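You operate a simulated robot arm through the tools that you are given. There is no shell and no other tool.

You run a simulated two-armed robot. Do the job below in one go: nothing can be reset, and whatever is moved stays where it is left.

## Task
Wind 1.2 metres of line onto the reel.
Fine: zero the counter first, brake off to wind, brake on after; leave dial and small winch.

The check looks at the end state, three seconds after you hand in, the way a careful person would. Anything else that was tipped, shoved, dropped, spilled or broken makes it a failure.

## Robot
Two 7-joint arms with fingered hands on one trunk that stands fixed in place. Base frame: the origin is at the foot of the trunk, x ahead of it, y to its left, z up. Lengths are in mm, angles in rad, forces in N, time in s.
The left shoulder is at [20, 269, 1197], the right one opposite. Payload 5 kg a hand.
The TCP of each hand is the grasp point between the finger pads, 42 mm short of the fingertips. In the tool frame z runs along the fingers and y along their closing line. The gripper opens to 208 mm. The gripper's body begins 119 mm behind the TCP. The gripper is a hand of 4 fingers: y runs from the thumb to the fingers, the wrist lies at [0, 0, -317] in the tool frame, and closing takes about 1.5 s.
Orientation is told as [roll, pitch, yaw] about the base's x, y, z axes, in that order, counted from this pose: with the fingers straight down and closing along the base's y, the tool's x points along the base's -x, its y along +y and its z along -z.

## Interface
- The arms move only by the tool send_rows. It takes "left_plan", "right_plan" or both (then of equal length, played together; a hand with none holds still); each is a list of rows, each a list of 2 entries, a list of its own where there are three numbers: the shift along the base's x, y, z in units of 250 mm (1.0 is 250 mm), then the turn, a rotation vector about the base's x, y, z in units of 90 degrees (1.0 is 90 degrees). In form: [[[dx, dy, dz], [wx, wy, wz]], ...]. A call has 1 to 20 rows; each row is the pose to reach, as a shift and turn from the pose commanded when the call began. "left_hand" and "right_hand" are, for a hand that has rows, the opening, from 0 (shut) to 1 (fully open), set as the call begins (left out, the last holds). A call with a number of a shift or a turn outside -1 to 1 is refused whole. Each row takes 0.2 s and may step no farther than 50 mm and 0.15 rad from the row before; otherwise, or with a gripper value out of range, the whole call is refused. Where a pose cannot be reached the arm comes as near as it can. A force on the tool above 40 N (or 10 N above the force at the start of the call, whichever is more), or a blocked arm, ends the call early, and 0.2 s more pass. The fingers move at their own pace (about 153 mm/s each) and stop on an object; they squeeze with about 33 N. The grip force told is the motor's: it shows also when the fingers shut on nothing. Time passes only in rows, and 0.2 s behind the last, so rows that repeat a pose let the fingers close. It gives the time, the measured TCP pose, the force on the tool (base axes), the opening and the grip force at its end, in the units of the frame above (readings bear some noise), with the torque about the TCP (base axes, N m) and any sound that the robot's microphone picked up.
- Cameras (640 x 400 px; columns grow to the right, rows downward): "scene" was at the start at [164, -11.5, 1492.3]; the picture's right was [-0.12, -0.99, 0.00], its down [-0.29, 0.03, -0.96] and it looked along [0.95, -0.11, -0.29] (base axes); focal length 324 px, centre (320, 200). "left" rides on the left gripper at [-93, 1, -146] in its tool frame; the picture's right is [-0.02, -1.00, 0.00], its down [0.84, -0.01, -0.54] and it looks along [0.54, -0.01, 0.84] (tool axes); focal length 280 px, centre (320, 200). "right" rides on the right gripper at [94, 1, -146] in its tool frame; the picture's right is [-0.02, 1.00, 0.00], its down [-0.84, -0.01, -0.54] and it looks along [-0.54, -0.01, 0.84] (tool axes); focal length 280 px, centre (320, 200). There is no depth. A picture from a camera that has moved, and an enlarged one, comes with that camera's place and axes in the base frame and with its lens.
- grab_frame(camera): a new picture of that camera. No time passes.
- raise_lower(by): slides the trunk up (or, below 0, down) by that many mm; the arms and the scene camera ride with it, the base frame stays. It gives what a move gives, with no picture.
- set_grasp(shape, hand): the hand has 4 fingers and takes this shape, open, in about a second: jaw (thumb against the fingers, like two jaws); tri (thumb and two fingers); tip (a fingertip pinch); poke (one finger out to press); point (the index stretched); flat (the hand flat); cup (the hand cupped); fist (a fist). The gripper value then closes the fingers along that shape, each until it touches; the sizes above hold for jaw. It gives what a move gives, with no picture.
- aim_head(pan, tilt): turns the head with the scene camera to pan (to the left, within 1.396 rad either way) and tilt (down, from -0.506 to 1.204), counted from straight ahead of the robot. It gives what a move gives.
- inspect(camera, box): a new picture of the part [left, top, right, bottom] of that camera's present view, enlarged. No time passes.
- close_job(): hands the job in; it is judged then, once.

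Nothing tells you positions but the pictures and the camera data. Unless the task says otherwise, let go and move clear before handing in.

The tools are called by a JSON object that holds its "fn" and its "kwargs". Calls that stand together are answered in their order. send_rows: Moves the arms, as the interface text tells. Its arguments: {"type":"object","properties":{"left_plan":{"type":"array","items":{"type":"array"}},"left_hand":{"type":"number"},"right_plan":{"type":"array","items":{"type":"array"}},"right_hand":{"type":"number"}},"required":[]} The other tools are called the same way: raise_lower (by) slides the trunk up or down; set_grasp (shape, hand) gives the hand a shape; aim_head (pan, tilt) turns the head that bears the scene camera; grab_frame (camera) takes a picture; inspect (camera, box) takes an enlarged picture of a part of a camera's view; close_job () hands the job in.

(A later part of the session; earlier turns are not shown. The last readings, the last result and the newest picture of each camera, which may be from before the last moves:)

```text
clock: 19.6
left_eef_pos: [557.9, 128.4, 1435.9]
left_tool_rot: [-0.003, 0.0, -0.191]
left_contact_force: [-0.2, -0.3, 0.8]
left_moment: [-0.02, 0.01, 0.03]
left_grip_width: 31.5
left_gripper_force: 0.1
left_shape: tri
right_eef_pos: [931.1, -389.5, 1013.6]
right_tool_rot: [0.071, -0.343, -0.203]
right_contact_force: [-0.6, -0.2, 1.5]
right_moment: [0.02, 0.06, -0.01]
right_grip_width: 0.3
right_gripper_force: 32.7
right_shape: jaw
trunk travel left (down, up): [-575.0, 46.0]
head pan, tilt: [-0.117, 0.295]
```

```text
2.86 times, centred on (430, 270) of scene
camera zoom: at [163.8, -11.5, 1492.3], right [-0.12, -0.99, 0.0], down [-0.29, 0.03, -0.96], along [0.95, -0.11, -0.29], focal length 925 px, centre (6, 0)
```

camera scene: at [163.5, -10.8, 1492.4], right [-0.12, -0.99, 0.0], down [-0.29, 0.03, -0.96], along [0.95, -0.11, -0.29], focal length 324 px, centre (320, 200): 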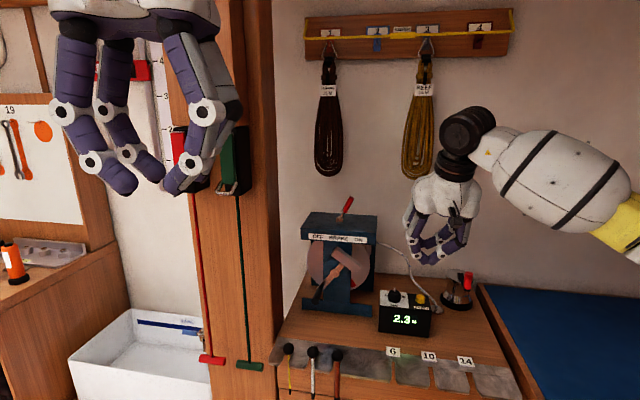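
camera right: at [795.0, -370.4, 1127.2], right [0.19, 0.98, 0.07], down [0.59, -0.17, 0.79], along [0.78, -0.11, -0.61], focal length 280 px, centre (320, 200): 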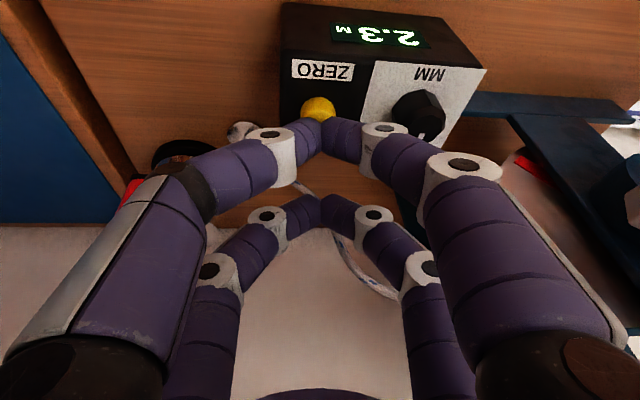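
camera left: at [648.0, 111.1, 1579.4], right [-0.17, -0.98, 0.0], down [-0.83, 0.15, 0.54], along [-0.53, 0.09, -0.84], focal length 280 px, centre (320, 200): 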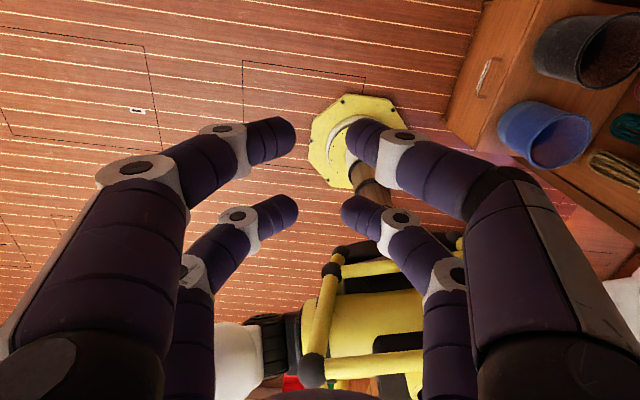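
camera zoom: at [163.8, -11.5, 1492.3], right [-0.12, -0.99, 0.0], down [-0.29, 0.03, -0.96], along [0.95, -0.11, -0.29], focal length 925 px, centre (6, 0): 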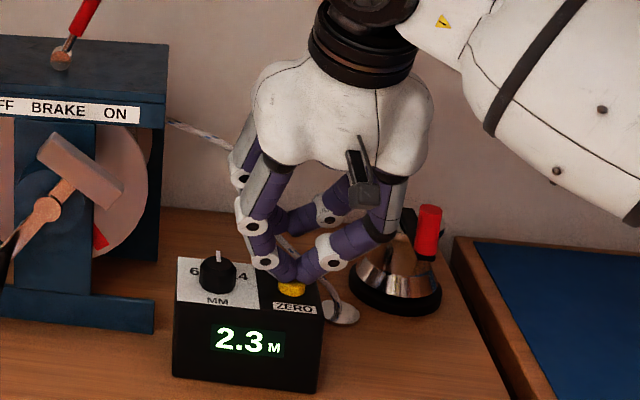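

There is a slight upward force of 1.5 N, so contact is starting. I'll keep pressing gently.

{"fn": "send_rows", "kwargs": {"right_plan": [[[0, 0, -0.008], [0, 0, 0]], [[0, 0, -0.016], [0, 0, 0]]]}}

{"fn": "inspect", "kwargs": {"camera": "scene", "box": [380, 260, 460, 340]}}

```text
clock: 20.2
left_eef_pos: [556.1, 128.4, 1433.9]
left_tool_rot: [-0.003, 0.0, -0.19]
left_contact_force: [-0.4, 0.1, 0.2]
left_moment: [0.04, -0.02, 0.01]
left_grip_width: 31.7
left_gripper_force: 0.0
left_shape: tri
right_eef_pos: [932.1, -390.7, 1010.9]
right_tool_rot: [0.071, -0.343, -0.203]
right_contact_force: [-1.8, -1.8, 2.7]
right_moment: [-0.1, 0.15, 0.01]
right_grip_width: 0.0
right_gripper_force: 32.9
right_shape: jaw
trunk travel left (down, up): [-575.0, 46.0]
head pan, tilt: [-0.117, 0.295]
```

```text
5.00 times, centred on (420, 300) of scene
camera zoom: at [163.7, -11.5, 1492.3], right [-0.12, -0.99, 0.0], down [-0.29, 0.03, -0.96], along [0.95, -0.11, -0.29], focal length 1619 px, centre (-180, -300)
```

zoom: 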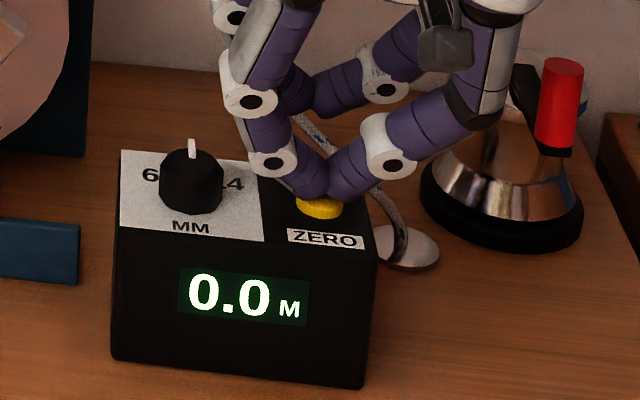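

The display now reads 0.0 M, so the counter is zeroed. I'll lift straight up, then turn the right hand to point forward for the brake lever.

{"fn": "send_rows", "kwargs": {"right_plan": [[[0, 0, 0.2], [0, 0, 0]], [[0, 0, 0.4], [0, 0, 0]], [[0, 0, 0.6], [0, 0, 0]], [[0, 0, 0.8], [0, 0, 0]], [[0, 0, 1.0], [0, 0, 0]], [[0, 0, 1.0], [-0.0145, -0.0899, 0.0149]], [[0, 0, 1.0], [-0.0291, -0.1798, 0.0297]], [[0, 0, 1.0], [-0.0437, -0.2698, 0.0446]], [[0, 0, 1.0], [-0.0582, -0.3597, 0.0594]], [[0, 0, 1.0], [-0.0728, -0.4496, 0.0743]], [[0, 0, 1.0], [-0.0873, -0.5395, 0.0891]]]}}

{"fn": "grab_frame", "kwargs": {"camera": "scene"}}

{"fn": "grab_frame", "kwargs": {"camera": "right"}}

```text
clock: 22.6
left_eef_pos: [557.5, 128.1, 1434.2]
left_tool_rot: [0.0, -0.002, -0.189]
left_contact_force: [1.0, -0.7, -0.8]
left_moment: [0.08, 0.03, -0.02]
left_grip_width: 31.8
left_gripper_force: 0.1
left_shape: tri
right_eef_pos: [932.1, -391.3, 1260.5]
right_tool_rot: [0.003, -1.202, -0.006]
right_contact_force: [0.3, -0.8, 1.4]
right_moment: [0.03, 0.13, 0.09]
right_grip_width: 0.0
right_gripper_force: 32.6
right_shape: jaw
trunk travel left (down, up): [-575.0, 46.0]
head pan, tilt: [-0.117, 0.295]
```

```text
taken
camera scene: at [164.4, -12.1, 1492.2], right [-0.12, -0.99, 0.0], down [-0.29, 0.03, -0.96], along [0.95, -0.11, -0.29], focal length 324 px, centre (320, 200)
```

scene: 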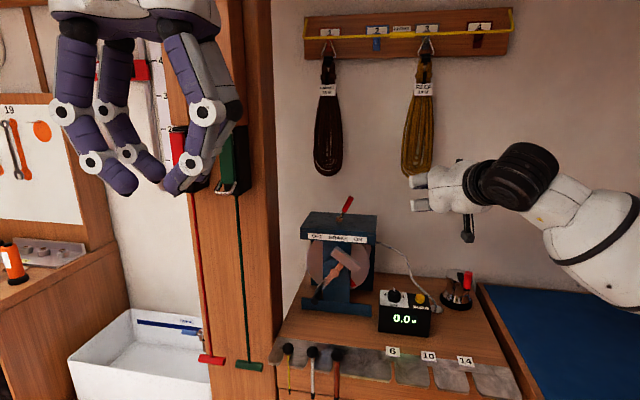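

```text
taken
camera right: at [761.6, -389.0, 1224.7], right [0.01, 1.0, 0.01], down [-0.2, -0.01, 0.98], along [0.98, -0.01, 0.2], focal length 280 px, centre (320, 200)
```

right: 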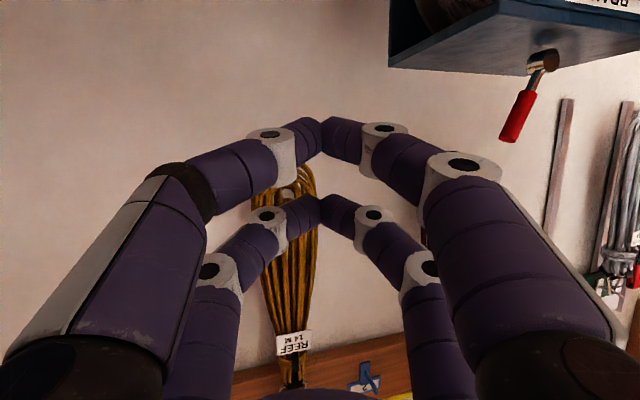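

The lever position is confirmed from this camera too. I'll bring the closed fingers to the right of the lever, above the reel's top plate.

{"fn": "send_rows", "kwargs": {"right_plan": [[[0.09, 0.128, -0.016], [0, 0, 0]], [[0.185, 0.255, -0.031], [0, 0, 0]], [[0.278, 0.383, -0.047], [0, 0, 0]], [[0.37, 0.511, -0.062], [0, 0, 0]]]}}

{"fn": "grab_frame", "kwargs": {"camera": "scene"}}

{"fn": "grab_frame", "kwargs": {"camera": "right"}}

{"fn": "inspect", "kwargs": {"camera": "scene", "box": [290, 160, 410, 260]}}

```text
clock: 23.6
left_eef_pos: [556.3, 130.3, 1433.5]
left_tool_rot: [-0.001, 0.001, -0.188]
left_contact_force: [0.0, 2.1, -0.2]
left_moment: [-0.16, 0.03, 0.02]
left_grip_width: 31.6
left_gripper_force: 0.0
left_shape: tri
right_eef_pos: [1023.6, -259.8, 1244.9]
right_tool_rot: [-0.001, -1.2, -0.002]
right_contact_force: [1.1, -0.3, 0.4]
right_moment: [0.01, 0.11, 0.06]
right_grip_width: 0.0
right_gripper_force: 33.1
right_shape: jaw
trunk travel left (down, up): [-575.0, 46.0]
head pan, tilt: [-0.117, 0.295]
```

```text
taken
camera scene: at [163.6, -10.5, 1492.4], right [-0.12, -0.99, 0.0], down [-0.29, 0.03, -0.96], along [0.95, -0.11, -0.29], focal length 324 px, centre (320, 200)
```

scene: 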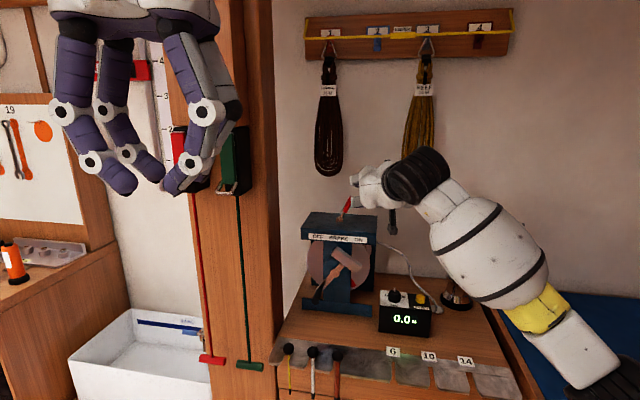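

```text
taken
camera right: at [853.4, -258.3, 1210.7], right [0.01, 1.0, 0.01], down [-0.2, -0.01, 0.98], along [0.98, -0.01, 0.2], focal length 280 px, centre (320, 200)
```

right: 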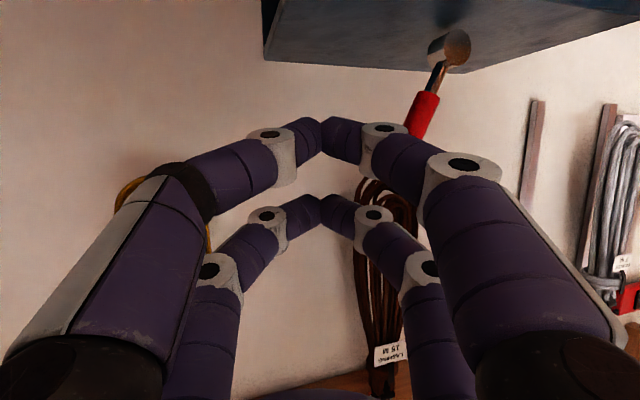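

```text
4.00 times, centred on (350, 210) of scene
camera zoom: at [163.6, -10.5, 1492.4], right [-0.12, -0.99, 0.0], down [-0.29, 0.03, -0.96], along [0.95, -0.11, -0.29], focal length 1295 px, centre (200, 160)
```

zoom: 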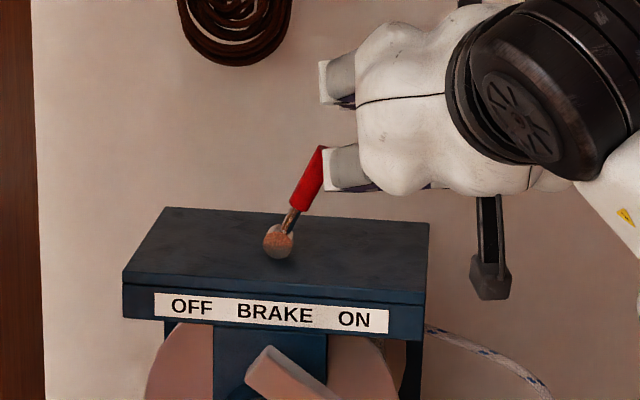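

The finger flank sits just right of the lever. I'll push it left along the unit's own lateral direction in small steps.

{"fn": "send_rows", "kwargs": {"right_plan": [[[0.0076, 0.0228, 0], [0, 0, 0]], [[0.0151, 0.0456, 0], [0, 0, 0]], [[0.0227, 0.0683, 0], [0, 0, 0]], [[0.0302, 0.0911, 0], [0, 0, 0]], [[0.0378, 0.1139, 0], [0, 0, 0]], [[0.0454, 0.1367, 0], [0, 0, 0]]]}}

{"fn": "grab_frame", "kwargs": {"camera": "right"}}

{"fn": "inspect", "kwargs": {"camera": "scene", "box": [290, 160, 410, 260]}}

```text
clock: 25.0
left_eef_pos: [556.5, 128.7, 1434.4]
left_tool_rot: [-0.002, 0.0, -0.188]
left_contact_force: [0.6, 0.2, -0.1]
left_moment: [0.04, 0.02, -0.03]
left_grip_width: 31.6
left_gripper_force: 0.0
left_shape: tri
right_eef_pos: [1034.9, -227.6, 1244.0]
right_tool_rot: [0.008, -1.201, -0.004]
right_contact_force: [0.0, 0.2, 0.3]
right_moment: [-0.01, 0.0, -0.03]
right_grip_width: 0.0
right_gripper_force: 32.7
right_shape: jaw
trunk travel left (down, up): [-575.0, 46.0]
head pan, tilt: [-0.117, 0.295]
```

```text
taken
camera right: at [864.8, -224.6, 1209.8], right [0.0, 1.0, 0.02], down [-0.2, -0.01, 0.98], along [0.98, -0.01, 0.2], focal length 280 px, centre (320, 200)
```

right: 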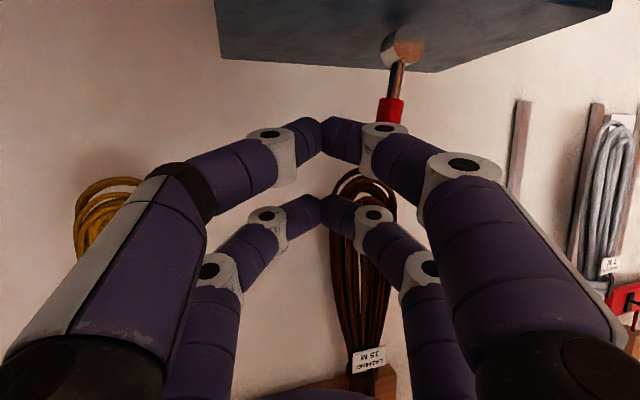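

```text
4.00 times, centred on (350, 210) of scene
camera zoom: at [163.9, -11.4, 1492.3], right [-0.12, -0.99, 0.0], down [-0.29, 0.03, -0.96], along [0.95, -0.11, -0.29], focal length 1295 px, centre (200, 160)
```

zoom: 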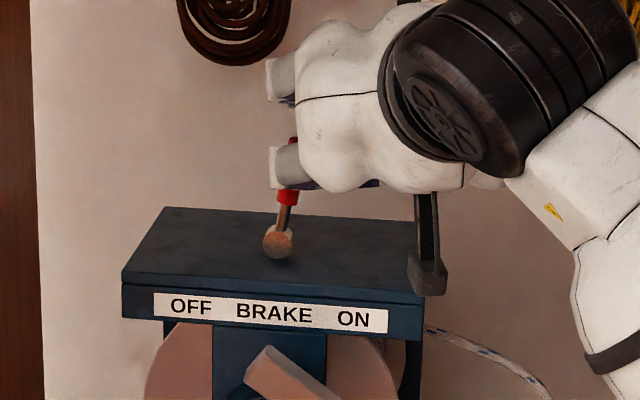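

The lever is following with little force and is now near vertical. I'll keep pushing toward OFF.

{"fn": "send_rows", "kwargs": {"right_plan": [[[0.0076, 0.0228, 0], [0, 0, 0]], [[0.0151, 0.0456, 0], [0, 0, 0]], [[0.0227, 0.0683, 0], [0, 0, 0]], [[0.0302, 0.0911, 0], [0, 0, 0]]]}}

{"fn": "grab_frame", "kwargs": {"camera": "right"}}

{"fn": "inspect", "kwargs": {"camera": "scene", "box": [290, 160, 410, 260]}}

```text
clock: 26.0
left_eef_pos: [557.0, 127.3, 1436.1]
left_tool_rot: [-0.003, -0.001, -0.192]
left_contact_force: [0.4, 0.5, -0.3]
left_moment: [0.01, 0.0, -0.01]
left_grip_width: 31.7
left_gripper_force: 0.1
left_shape: tri
right_eef_pos: [1042.8, -204.4, 1243.3]
right_tool_rot: [0.001, -1.202, -0.003]
right_contact_force: [-0.8, -0.2, 0.2]
right_moment: [0.01, 0.0, 0.04]
right_grip_width: 0.1
right_gripper_force: 32.9
right_shape: jaw
trunk travel left (down, up): [-575.0, 46.0]
head pan, tilt: [-0.117, 0.295]
```

```text
taken
camera right: at [872.6, -202.3, 1209.5], right [0.01, 1.0, 0.01], down [-0.2, -0.01, 0.98], along [0.98, -0.01, 0.2], focal length 280 px, centre (320, 200)
```

right: 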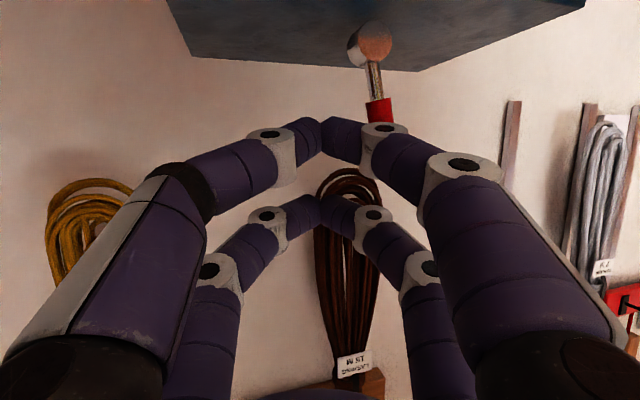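

```text
4.00 times, centred on (350, 210) of scene
camera zoom: at [164.0, -11.4, 1492.3], right [-0.12, -0.99, 0.0], down [-0.29, 0.03, -0.96], along [0.95, -0.11, -0.29], focal length 1295 px, centre (200, 160)
```

zoom: 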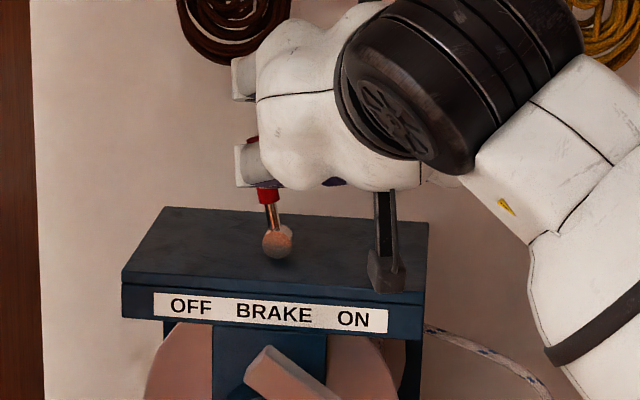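

The lever now leans slightly left. I'll continue until it reaches its OFF stop.

{"fn": "send_rows", "kwargs": {"right_plan": [[[0.0076, 0.0228, 0], [0, 0, 0]], [[0.0151, 0.0456, 0], [0, 0, 0]], [[0.0227, 0.0683, 0], [0, 0, 0]], [[0.0277, 0.0835, 0], [0, 0, 0]]]}}

{"fn": "grab_frame", "kwargs": {"camera": "right"}}

{"fn": "inspect", "kwargs": {"camera": "scene", "box": [290, 160, 410, 260]}}

```text
clock: 27.0
left_eef_pos: [556.1, 126.5, 1435.5]
left_tool_rot: [-0.001, -0.001, -0.19]
left_contact_force: [-0.1, -0.3, 0.6]
left_moment: [0.0, 0.02, -0.01]
left_grip_width: 31.7
left_gripper_force: 0.2
left_shape: tri
right_eef_pos: [1048.9, -187.0, 1244.7]
right_tool_rot: [0.003, -1.2, -0.007]
right_contact_force: [-10.2, -12.6, 2.1]
right_moment: [-0.35, 0.37, 0.23]
right_grip_width: 0.0
right_gripper_force: 32.3
right_shape: jaw
trunk travel left (down, up): [-575.0, 46.0]
head pan, tilt: [-0.117, 0.295]
```

```text
taken
camera right: at [878.4, -184.7, 1210.6], right [0.01, 1.0, 0.01], down [-0.2, -0.01, 0.98], along [0.98, -0.01, 0.2], focal length 280 px, centre (320, 200)
```

right: 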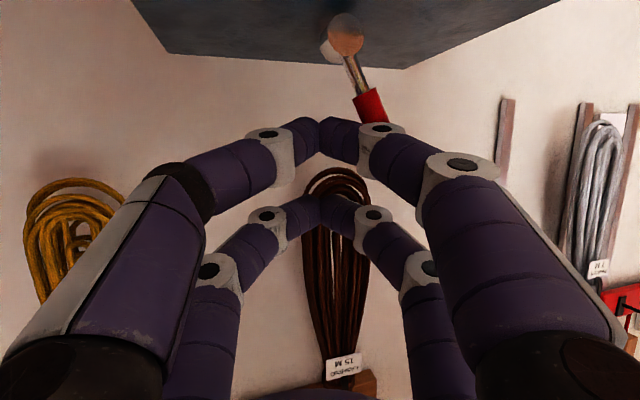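

```text
4.00 times, centred on (350, 210) of scene
camera zoom: at [163.0, -12.5, 1492.4], right [-0.12, -0.99, 0.0], down [-0.29, 0.03, -0.96], along [0.95, -0.11, -0.29], focal length 1295 px, centre (200, 160)
```

zoom: 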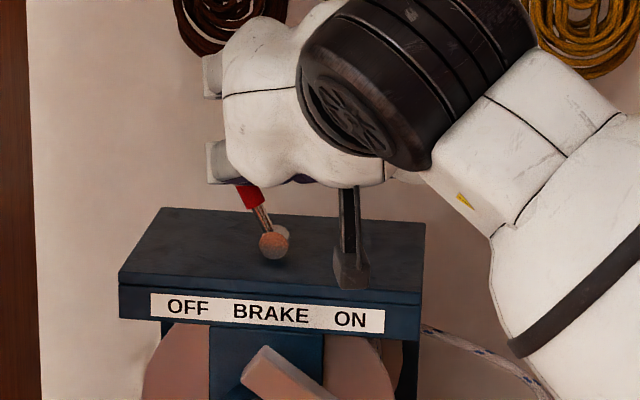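

The lever has reached a firm stop on the OFF side with about 16 N on the tool. I'll back the right hand off the way it came and park it where it doesn't block the counter.

{"fn": "send_rows", "kwargs": {"right_plan": [[[-0.034, -0.104, 0], [0, 0, 0]], [[-0.069, -0.208, 0], [0, 0, 0]], [[-0.103, -0.312, 0], [0, 0, 0]], [[-0.195, -0.44, 0.016], [0, 0, 0]], [[-0.288, -0.567, 0.031], [0, 0, 0]], [[-0.38, -0.695, 0.047], [0, 0, 0]], [[-0.473, -0.8226, 0.062], [0, 0, 0]]]}}

{"fn": "grab_frame", "kwargs": {"camera": "scene"}}

{"fn": "inspect", "kwargs": {"camera": "scene", "box": [290, 180, 450, 340]}}

{"fn": "inspect", "kwargs": {"camera": "scene", "box": [300, 185, 385, 250]}}

```text
clock: 28.6
left_eef_pos: [556.6, 126.3, 1435.3]
left_tool_rot: [-0.001, 0.001, -0.191]
left_contact_force: [-0.1, -1.4, 0.8]
left_moment: [0.12, -0.06, 0.0]
left_grip_width: 31.6
left_gripper_force: 0.1
left_shape: tri
right_eef_pos: [931.4, -391.2, 1257.6]
right_tool_rot: [0.005, -1.201, -0.004]
right_contact_force: [0.8, 0.6, 0.2]
right_moment: [-0.01, -0.04, 0.03]
right_grip_width: 0.1
right_gripper_force: 32.9
right_shape: jaw
trunk travel left (down, up): [-575.0, 46.0]
head pan, tilt: [-0.117, 0.295]
```

```text
taken
camera scene: at [163.7, -12.1, 1492.4], right [-0.12, -0.99, 0.0], down [-0.29, 0.03, -0.96], along [0.95, -0.11, -0.29], focal length 324 px, centre (320, 200)
```

scene: 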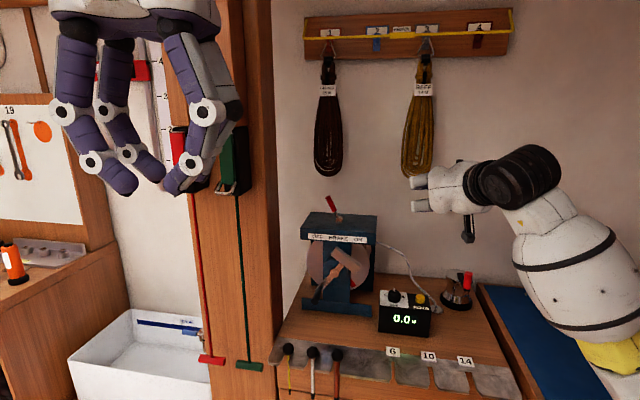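

```text
2.50 times, centred on (370, 260) of scene
camera zoom: at [163.7, -12.1, 1492.4], right [-0.12, -0.99, 0.0], down [-0.29, 0.03, -0.96], along [0.95, -0.11, -0.29], focal length 810 px, centre (195, 50)
```

zoom: 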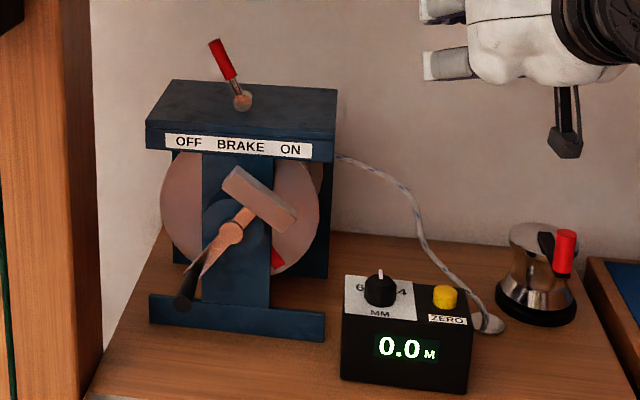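

```text
6.15 times, centred on (342, 218) of scene
camera zoom: at [163.7, -12.1, 1492.4], right [-0.12, -0.99, 0.0], down [-0.29, 0.03, -0.96], along [0.95, -0.11, -0.29], focal length 1993 px, centre (182, 92)
```

zoom: 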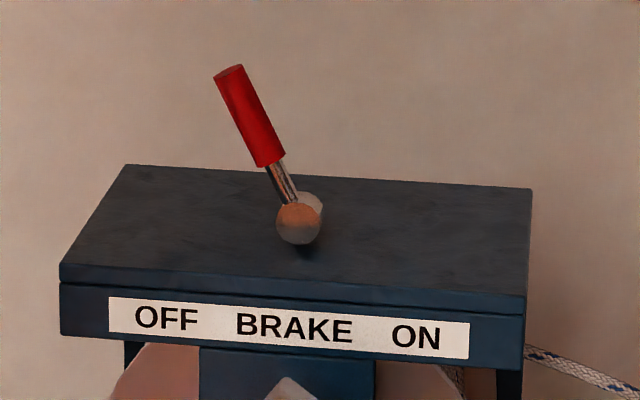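

The brake is OFF and the counter still reads 0.0, with the crank unmoved. Next is cranking counter-clockwise. The post to the left of the bench (front edge near x 905, y 26) is a clearance worry, so I'll move the left arm away and bring the right hand in front of the crank for a closer look.

{"fn": "send_rows", "kwargs": {"right_plan": [[[-0.086, 0.12, -0.033], [0.0039, 0.039, -0.0179]], [[-0.173, 0.24, -0.066], [0.0078, 0.078, -0.0358]], [[-0.259, 0.36, -0.099], [0.0117, 0.117, -0.0537]], [[-0.345, 0.48, -0.133], [0.0157, 0.1559, -0.0716]], [[-0.431, 0.6, -0.166], [0.0196, 0.1949, -0.0895]], [[-0.518, 0.72, -0.199], [0.0235, 0.2339, -0.1074]], [[-0.604, 0.84, -0.232], [0.0274, 0.2729, -0.1253]]], "left_plan": [[[-0.044, 0.098, 0], [0, 0, 0]], [[-0.088, 0.197, 0], [0, 0, 0]], [[-0.132, 0.295, 0], [0, 0, 0]], [[-0.176, 0.393, 0], [0, 0, 0]], [[-0.22, 0.491, 0], [0, 0, 0]], [[-0.264, 0.59, 0], [0, 0, 0]], [[-0.308, 0.688, 0], [0, 0, 0]]]}}

{"fn": "grab_frame", "kwargs": {"camera": "right"}}

{"fn": "grab_frame", "kwargs": {"camera": "scene"}}

```text
clock: 30.2
left_eef_pos: [476.8, 301.5, 1437.3]
left_tool_rot: [-0.005, 0.0, -0.19]
left_contact_force: [-1.3, 1.7, -0.4]
left_moment: [-0.23, -0.22, -0.02]
left_grip_width: 31.3
left_gripper_force: 0.1
left_shape: tri
right_eef_pos: [779.5, -179.3, 1202.5]
right_tool_rot: [0.0, -0.773, -0.202]
right_contact_force: [-1.6, 1.6, 1.9]
right_moment: [-0.12, -0.08, -0.13]
right_grip_width: 0.1
right_gripper_force: 33.1
right_shape: jaw
trunk travel left (down, up): [-575.0, 46.0]
head pan, tilt: [-0.117, 0.295]
```

```text
taken
camera right: at [614.2, -142.5, 1241.5], right [0.21, 0.98, 0.01], down [0.22, -0.06, 0.97], along [0.95, -0.2, -0.23], focal length 280 px, centre (320, 200)
```

right: 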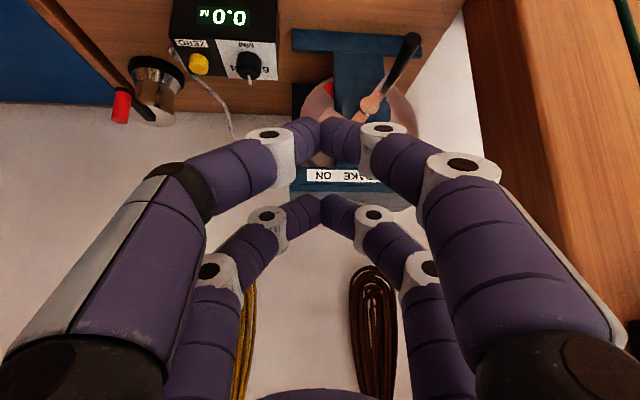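

```text
taken
camera scene: at [162.0, -9.8, 1492.7], right [-0.12, -0.99, 0.0], down [-0.29, 0.03, -0.96], along [0.95, -0.11, -0.29], focal length 324 px, centre (320, 200)
```

scene: 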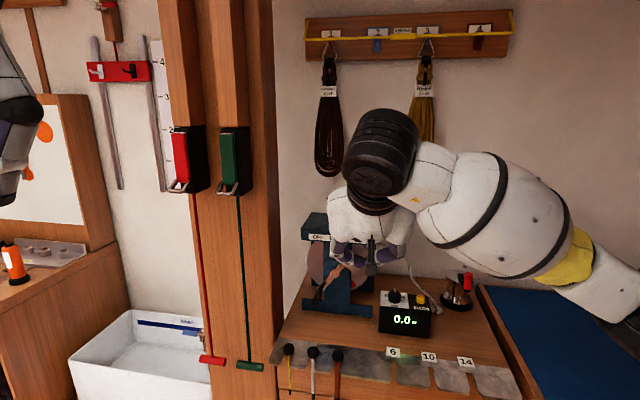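

This camera gives a clear view of crank, counter and post. I'll zoom both views to fix the post edge and the handle position.

{"fn": "inspect", "kwargs": {"camera": "right", "box": [280, 0, 640, 225]}}

{"fn": "inspect", "kwargs": {"camera": "scene", "box": [180, 200, 340, 400]}}

{"fn": "inspect", "kwargs": {"camera": "right", "box": [280, 10, 440, 130]}}

```text
1.78 times, centred on (460, 112) of right
camera zoom: at [614.2, -142.5, 1241.5], right [0.21, 0.98, 0.01], down [0.22, -0.06, 0.97], along [0.95, -0.2, -0.23], focal length 498 px, centre (71, 356)
```

zoom: 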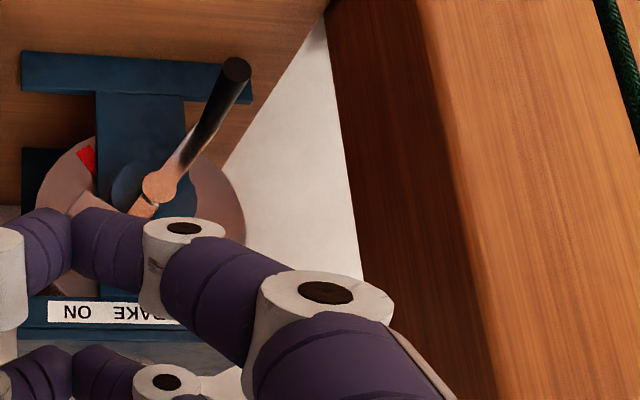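

```text
2.00 times, centred on (260, 300) of scene
camera zoom: at [162.0, -9.8, 1492.7], right [-0.12, -0.99, 0.0], down [-0.29, 0.03, -0.96], along [0.95, -0.11, -0.29], focal length 648 px, centre (440, 0)
```

zoom: 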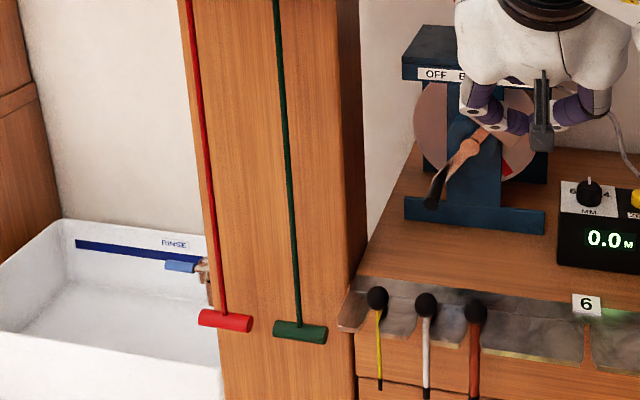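

```text
3.33 times, centred on (360, 70) of right
camera zoom: at [614.2, -142.5, 1241.5], right [0.21, 0.98, 0.01], down [0.22, -0.06, 0.97], along [0.95, -0.2, -0.23], focal length 935 px, centre (187, 633)
```

zoom: 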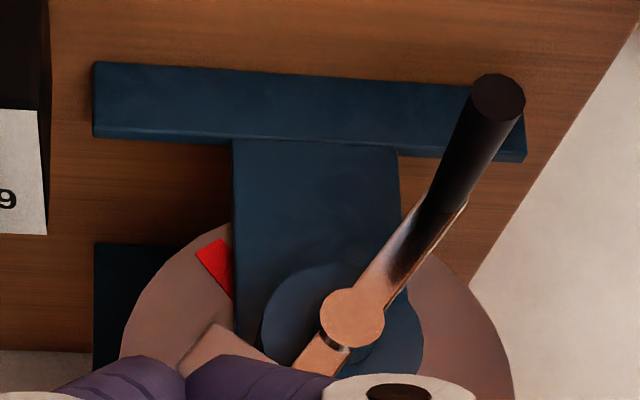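

The refined geometry agrees: hub (976,-148,1024), handle end about (930,-90,968), radius 68.6 mm, post corner about (921,29). I'll open the right hand partway and bring it above and in front of the handle, pointing forward with a slight downward tilt.

{"fn": "send_rows", "kwargs": {"right_plan": [[[0.048, 0.064, -0.128], [-0.0038, -0.051, 0.0314]], [[0.095, 0.128, -0.257], [-0.0077, -0.102, 0.0628]], [[0.143, 0.191, -0.385], [-0.0115, -0.153, 0.0942]], [[0.19, 0.255, -0.514], [-0.0153, -0.204, 0.1256]], [[0.238, 0.319, -0.642], [-0.0192, -0.255, 0.157]], [[0.238, 0.319, -0.642], [-0.0192, -0.255, 0.157]]], "right_hand": 0.35}}

{"fn": "grab_frame", "kwargs": {"camera": "right"}}

{"fn": "grab_frame", "kwargs": {"camera": "scene"}}

```text
clock: 31.6
left_eef_pos: [480.1, 297.1, 1436.0]
left_tool_rot: [0.0, 0.0, -0.19]
left_contact_force: [1.0, -0.9, -0.1]
left_moment: [0.11, 0.09, -0.02]
left_grip_width: 31.7
left_gripper_force: 0.1
left_shape: tri
right_eef_pos: [839.4, -101.5, 1041.5]
right_tool_rot: [0.004, -1.171, 0.048]
right_contact_force: [0.3, -0.6, -0.8]
right_moment: [0.03, -0.03, 0.1]
right_grip_width: 72.5
right_gripper_force: 0.0
right_shape: jaw
trunk travel left (down, up): [-575.0, 46.0]
head pan, tilt: [-0.117, 0.295]
```

```text
taken
camera right: at [668.8, -108.5, 1012.4], right [-0.04, 1.0, 0.01], down [-0.17, -0.02, 0.99], along [0.98, 0.04, 0.17], focal length 280 px, centre (320, 200)
```

right: 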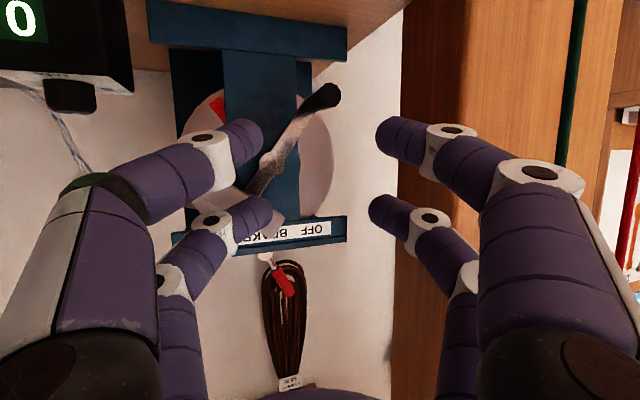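

```text
taken
camera scene: at [164.6, -12.3, 1492.2], right [-0.12, -0.99, 0.0], down [-0.29, 0.03, -0.96], along [0.95, -0.11, -0.29], focal length 324 px, centre (320, 200)
```

scene: 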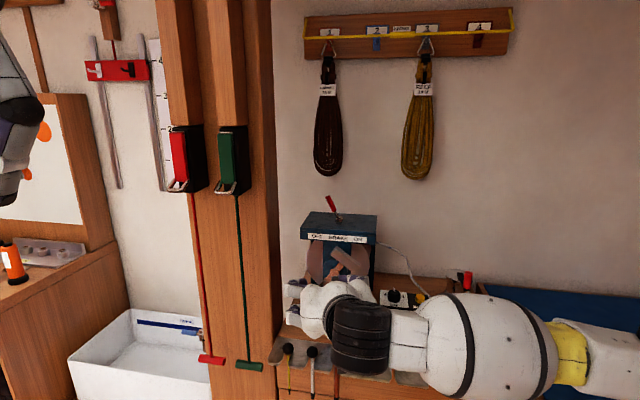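

The handle end is in view between the open fingers. I'll zoom in to refine its position before straddling it.

{"fn": "inspect", "kwargs": {"camera": "right", "box": [220, 50, 380, 210]}}

{"fn": "inspect", "kwargs": {"camera": "scene", "box": [280, 180, 400, 320]}}

```text
2.50 times, centred on (300, 130) of right
camera zoom: at [668.8, -108.5, 1012.4], right [-0.04, 1.0, 0.01], down [-0.17, -0.02, 0.99], along [0.98, 0.04, 0.17], focal length 701 px, centre (370, 375)
```

zoom: 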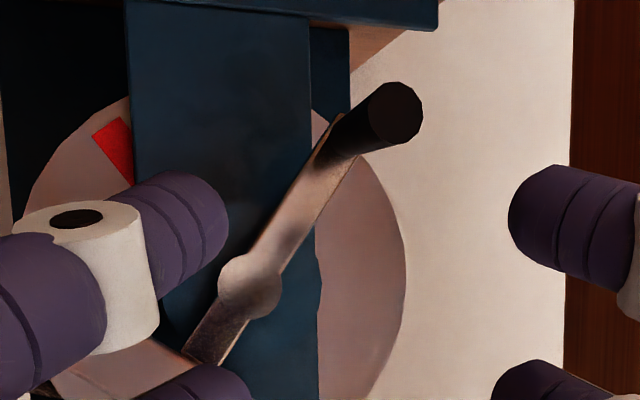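

```text
2.86 times, centred on (340, 250) of scene
camera zoom: at [164.6, -12.3, 1492.2], right [-0.12, -0.99, 0.0], down [-0.29, 0.03, -0.96], along [0.95, -0.11, -0.29], focal length 925 px, centre (263, 57)
```

zoom: 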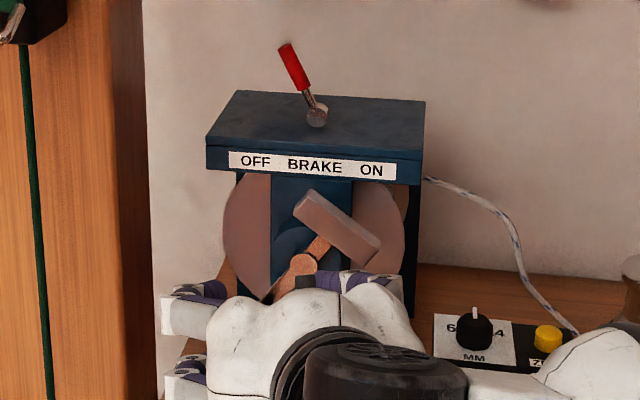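

Combining three views puts the handle end at about (937,-89,963) with a crank radius near 75 mm. I'll move forward to straddle it from above, then lower, checking force.

{"fn": "send_rows", "kwargs": {"right_plan": [[[0.1, 0.004, -0.05], [0, 0, 0.011]], [[0.2, 0.008, -0.08], [0, 0, 0.021]], [[0.267, 0.012, -0.108], [0, 0, 0.032]], [[0.267, 0.012, -0.2], [0, 0, 0.032]]]}}

{"fn": "grab_frame", "kwargs": {"camera": "right"}}

{"fn": "inspect", "kwargs": {"camera": "scene", "box": [280, 180, 400, 320]}}

```text
clock: 32.6
left_eef_pos: [480.0, 300.7, 1435.5]
left_tool_rot: [-0.003, 0.002, -0.188]
left_contact_force: [1.3, -0.9, -0.6]
left_moment: [0.12, 0.13, -0.01]
left_grip_width: 31.4
left_gripper_force: 0.1
left_shape: tri
right_eef_pos: [907.3, -93.9, 988.6]
right_tool_rot: [-0.001, -1.159, 0.103]
right_contact_force: [-7.0, 7.8, -4.9]
right_moment: [0.05, 0.12, 0.15]
right_grip_width: 70.5
right_gripper_force: 0.0
right_shape: jaw
trunk travel left (down, up): [-575.0, 46.0]
head pan, tilt: [-0.117, 0.295]
```

```text
taken
camera right: at [736.1, -111.3, 962.3], right [-0.1, 1.0, 0.01], down [-0.15, -0.03, 0.99], along [0.98, 0.09, 0.16], focal length 280 px, centre (320, 200)
```

right: 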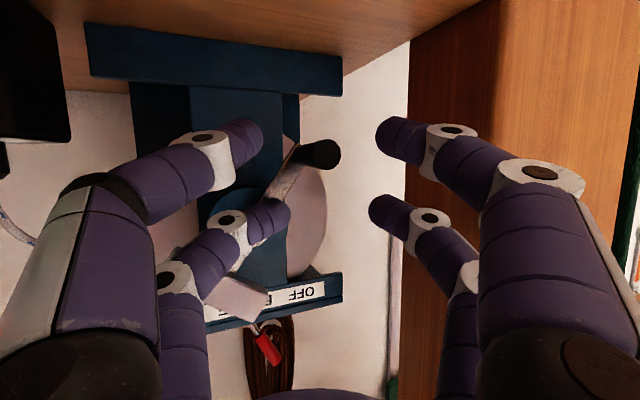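

```text
2.86 times, centred on (340, 250) of scene
camera zoom: at [164.7, -11.3, 1492.0], right [-0.12, -0.99, 0.0], down [-0.29, 0.03, -0.96], along [0.95, -0.11, -0.29], focal length 925 px, centre (263, 57)
```

zoom: 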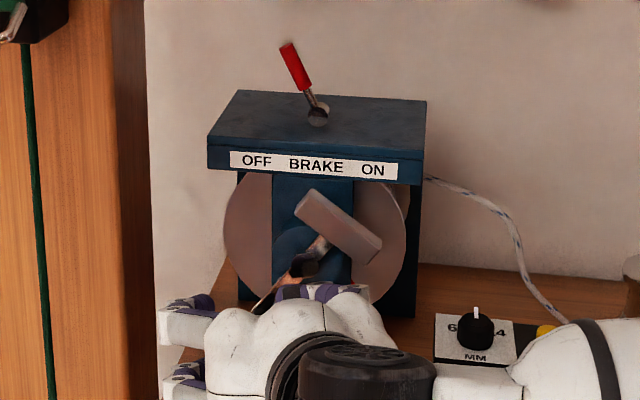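

A light contact of about 11 N shows the right fingertip brushing the hub cap. I'll back off 12 mm, lower to handle height, then look.

{"fn": "send_rows", "kwargs": {"right_plan": [[[-0.048, 0, 0], [0, 0, 0]], [[-0.048, 0, -0.06], [0, 0, 0]], [[-0.048, 0, -0.12], [0, 0, 0]], [[-0.048, 0, -0.164], [0, 0, 0]]]}}

{"fn": "grab_frame", "kwargs": {"camera": "right"}}

{"fn": "inspect", "kwargs": {"camera": "right", "box": [180, 80, 460, 280]}}

{"fn": "inspect", "kwargs": {"camera": "scene", "box": [280, 180, 400, 320]}}

```text
clock: 33.6
left_eef_pos: [479.1, 299.5, 1437.3]
left_tool_rot: [-0.002, -0.001, -0.19]
left_contact_force: [0.1, -1.3, -0.2]
left_moment: [-0.02, 0.0, -0.01]
left_grip_width: 31.6
left_gripper_force: 0.0
left_shape: tri
right_eef_pos: [901.1, -99.6, 969.3]
right_tool_rot: [-0.007, -1.141, 0.111]
right_contact_force: [-0.1, -0.1, 0.2]
right_moment: [-0.01, 0.09, -0.03]
right_grip_width: 72.9
right_gripper_force: 0.0
right_shape: jaw
right hand out of reach, approached as far as the arm can: row 2, 3, 4
trunk travel left (down, up): [-575.0, 46.0]
head pan, tilt: [-0.117, 0.295]
```

```text
taken
camera right: at [730.2, -116.5, 945.4], right [-0.1, 0.99, 0.01], down [-0.13, -0.02, 0.99], along [0.99, 0.1, 0.14], focal length 280 px, centre (320, 200)
```

right: 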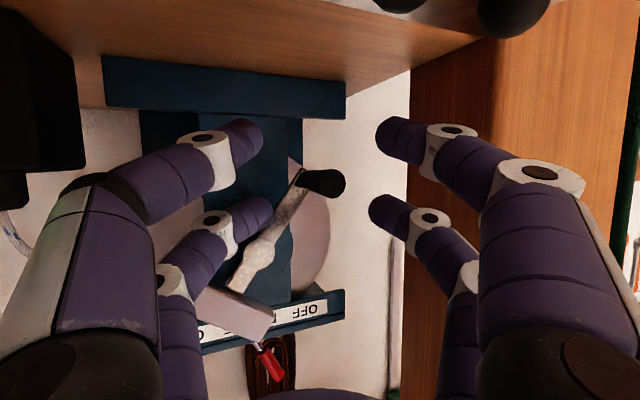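

```text
2.00 times, centred on (320, 180) of right
camera zoom: at [730.2, -116.5, 945.4], right [-0.1, 0.99, 0.01], down [-0.13, -0.02, 0.99], along [0.99, 0.1, 0.14], focal length 561 px, centre (320, 240)
```

zoom: 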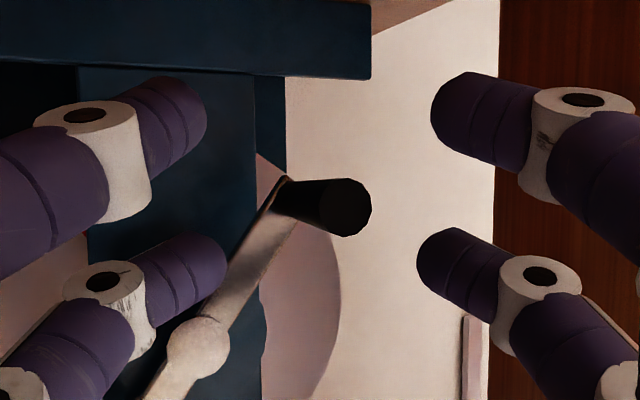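

```text
2.86 times, centred on (340, 250) of scene
camera zoom: at [164.2, -11.6, 1492.2], right [-0.12, -0.99, 0.0], down [-0.29, 0.03, -0.96], along [0.95, -0.11, -0.29], focal length 925 px, centre (263, 57)
```

zoom: 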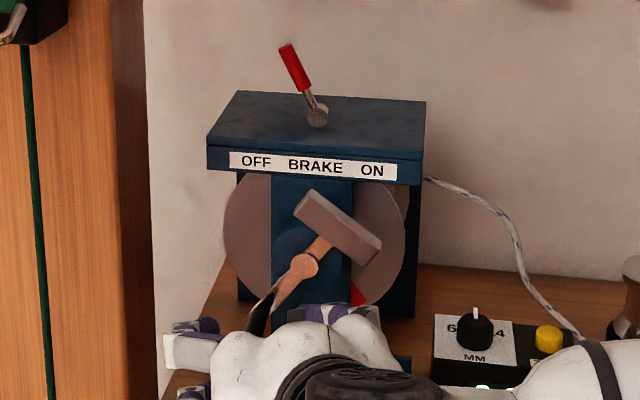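

The right arm ran out of joint range in that pose; nothing was touched and force is back to zero. A pose coming from the right and above, with the closing line still square to the handle, sits straight ahead of the right shoulder and keeps well off the post, so I'll back out and turn the hand to it.

{"fn": "send_rows", "kwargs": {"right_plan": [[[-0.18, 0, 0.02], [0, 0, 0]], [[-0.33, -0.03, 0.08], [0, 0, 0]], [[-0.336, -0.053, 0.146], [0.0527, 0.0465, -0.0147]], [[-0.342, -0.076, 0.211], [0.1053, 0.093, -0.0293]], [[-0.348, -0.098, 0.277], [0.158, 0.1394, -0.044]], [[-0.355, -0.121, 0.342], [0.2107, 0.1859, -0.0587]], [[-0.361, -0.144, 0.408], [0.2633, 0.2324, -0.0733]], [[-0.367, -0.167, 0.473], [0.316, 0.2789, -0.088]], [[-0.373, -0.189, 0.539], [0.3686, 0.3253, -0.1026]], [[-0.379, -0.212, 0.604], [0.4213, 0.3718, -0.1173]]]}}

{"fn": "grab_frame", "kwargs": {"camera": "right"}}

{"fn": "grab_frame", "kwargs": {"camera": "scene"}}

```text
clock: 35.8
left_eef_pos: [478.1, 298.6, 1436.0]
left_tool_rot: [-0.002, 0.0, -0.19]
left_contact_force: [0.4, 0.2, 0.3]
left_moment: [0.03, -0.07, -0.01]
left_grip_width: 31.5
left_gripper_force: 0.0
left_shape: tri
right_eef_pos: [806.9, -154.7, 1120.0]
right_tool_rot: [0.681, -0.395, -0.626]
right_contact_force: [0.5, -0.8, 0.0]
right_moment: [0.04, 0.0, 0.03]
right_grip_width: 72.4
right_gripper_force: 0.1
right_shape: jaw
right hand out of reach, approached as far as the arm can: row 1, 2
trunk travel left (down, up): [-575.0, 46.0]
head pan, tilt: [-0.117, 0.295]
```

```text
taken
camera right: at [647.4, -150.9, 1189.3], right [0.27, 0.76, 0.59], down [0.3, -0.64, 0.7], along [0.92, -0.01, -0.4], focal length 280 px, centre (320, 200)
```

right: 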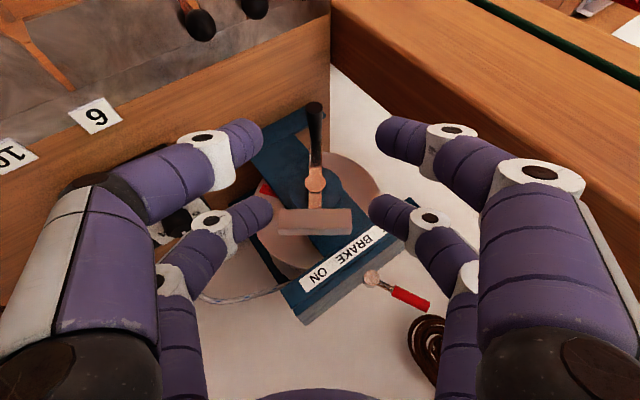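

```text
taken
camera scene: at [163.8, -11.6, 1492.3], right [-0.12, -0.99, 0.0], down [-0.29, 0.03, -0.96], along [0.95, -0.11, -0.29], focal length 324 px, centre (320, 200)
```

scene: 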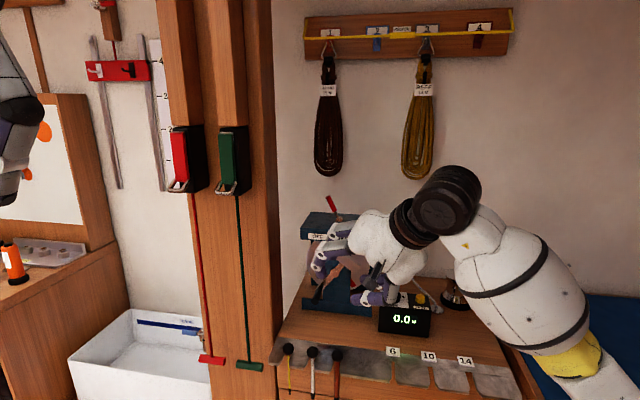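

The arm reached this pose exactly and both the counter (0.0) and the crank are visible. I'll zoom once more to fix the handle from this viewpoint.

{"fn": "inspect", "kwargs": {"camera": "right", "box": [250, 80, 410, 260]}}

{"fn": "inspect", "kwargs": {"camera": "scene", "box": [290, 190, 430, 340]}}

```text
2.22 times, centred on (330, 170) of right
camera zoom: at [647.4, -150.9, 1189.3], right [0.27, 0.76, 0.59], down [0.3, -0.64, 0.7], along [0.92, -0.01, -0.4], focal length 623 px, centre (298, 267)
```

zoom: 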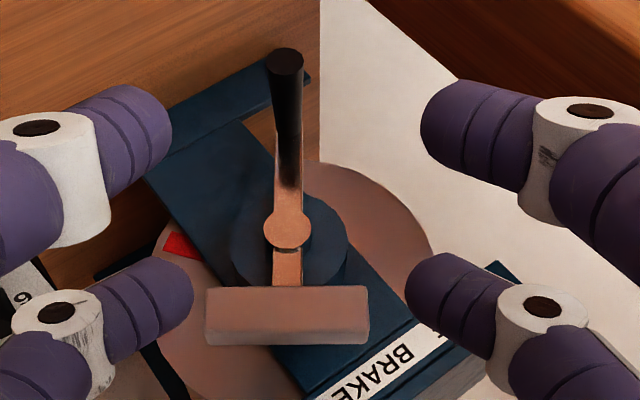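

```text
2.67 times, centred on (360, 265) of scene
camera zoom: at [163.8, -11.6, 1492.3], right [-0.12, -0.99, 0.0], down [-0.29, 0.03, -0.96], along [0.95, -0.11, -0.29], focal length 864 px, centre (213, 27)
```

zoom: 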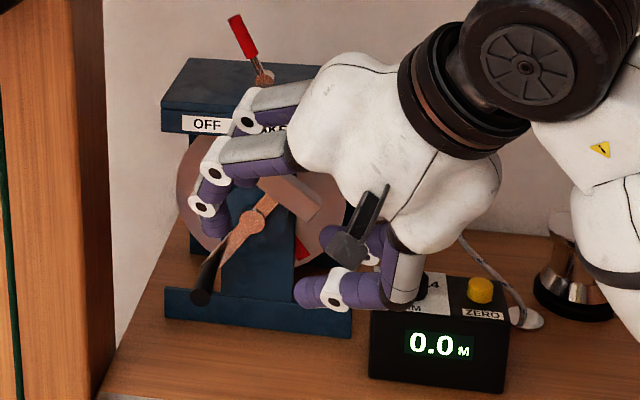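

The handle and hub agree to within a couple of millimetres. I'll slide in along the finger direction to a pre-grasp 80 mm short of the handle and check the straddle.

{"fn": "send_rows", "kwargs": {"right_plan": [[[0.064, 0.053, -0.118], [0, 0, 0]], [[0.129, 0.105, -0.235], [0, 0, 0]], [[0.193, 0.158, -0.353], [0, 0, 0]], [[0.242, 0.185, -0.41], [0, 0, 0]]]}}

{"fn": "inspect", "kwargs": {"camera": "right", "box": [180, 60, 460, 260]}}

{"fn": "inspect", "kwargs": {"camera": "scene", "box": [290, 190, 430, 340]}}

```text
clock: 36.8
left_eef_pos: [480.1, 300.3, 1435.3]
left_tool_rot: [-0.003, 0.001, -0.19]
left_contact_force: [-0.3, 0.3, 0.3]
left_moment: [0.0, -0.02, 0.0]
left_grip_width: 31.2
left_gripper_force: 0.0
left_shape: tri
right_eef_pos: [866.2, -105.6, 1016.6]
right_tool_rot: [0.681, -0.398, -0.626]
right_contact_force: [0.0, 0.0, 0.0]
right_moment: [0.02, 0.08, 0.03]
right_grip_width: 72.5
right_gripper_force: 0.1
right_shape: jaw
trunk travel left (down, up): [-575.0, 46.0]
head pan, tilt: [-0.117, 0.295]
```

```text
2.00 times, centred on (320, 160) of right
camera zoom: at [708.5, -102.7, 1086.4], right [0.27, 0.77, 0.59], down [0.3, -0.64, 0.71], along [0.92, -0.01, -0.4], focal length 561 px, centre (320, 280)
```

zoom: 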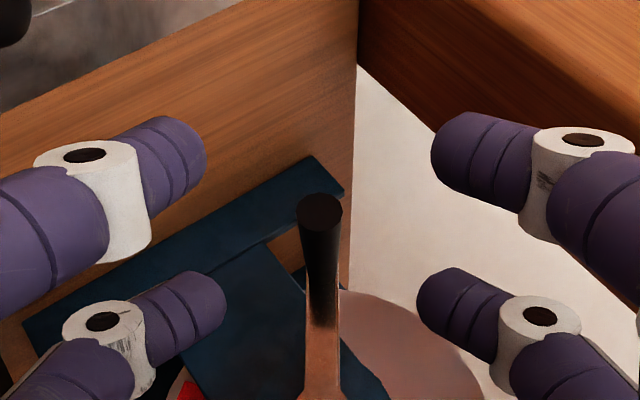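

```text
2.67 times, centred on (360, 265) of scene
camera zoom: at [164.1, -11.5, 1492.3], right [-0.12, -0.99, 0.0], down [-0.29, 0.03, -0.96], along [0.95, -0.11, -0.29], focal length 864 px, centre (213, 27)
```

zoom: 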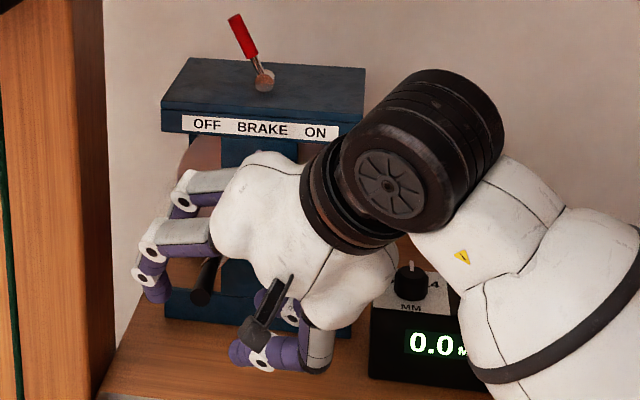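

The handle is centred between the fingers. I'll advance the remaining 60 mm so the far finger pair straddles it.

{"fn": "send_rows", "kwargs": {"right_plan": [[[0.049, 0.027, -0.058], [0, 0, 0]], [[0.098, 0.053, -0.115], [0, 0, 0]], [[0.147, 0.08, -0.173], [0, 0, 0]]]}}

{"fn": "inspect", "kwargs": {"camera": "right", "box": [180, 100, 460, 300]}}

{"fn": "inspect", "kwargs": {"camera": "scene", "box": [290, 190, 430, 340]}}

```text
clock: 37.6
left_eef_pos: [480.6, 299.7, 1435.6]
left_tool_rot: [-0.001, 0.0, -0.192]
left_contact_force: [0.1, 0.1, 0.7]
left_moment: [0.01, 0.06, -0.03]
left_grip_width: 31.5
left_gripper_force: 0.0
left_shape: tri
right_eef_pos: [905.2, -86.3, 974.0]
right_tool_rot: [0.678, -0.397, -0.625]
right_contact_force: [0.3, -0.3, 0.8]
right_moment: [0.02, 0.05, 0.05]
right_grip_width: 72.6
right_gripper_force: 0.0
right_shape: jaw
trunk travel left (down, up): [-575.0, 46.0]
head pan, tilt: [-0.117, 0.295]
```

```text
2.00 times, centred on (320, 200) of right
camera zoom: at [746.8, -83.1, 1043.3], right [0.27, 0.77, 0.58], down [0.3, -0.64, 0.71], along [0.92, -0.02, -0.4], focal length 561 px, centre (320, 200)
```

zoom: 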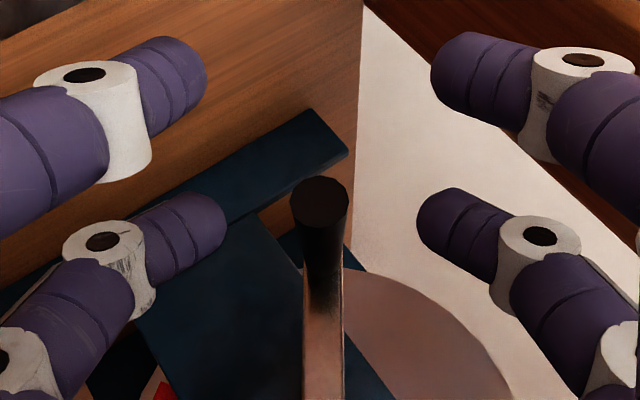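

```text
2.67 times, centred on (360, 265) of scene
camera zoom: at [164.4, -11.3, 1492.2], right [-0.12, -0.99, 0.0], down [-0.29, 0.03, -0.96], along [0.95, -0.11, -0.29], focal length 864 px, centre (213, 27)
```

zoom: 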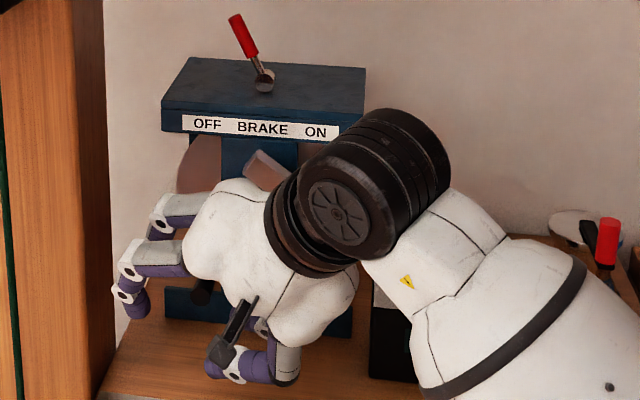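

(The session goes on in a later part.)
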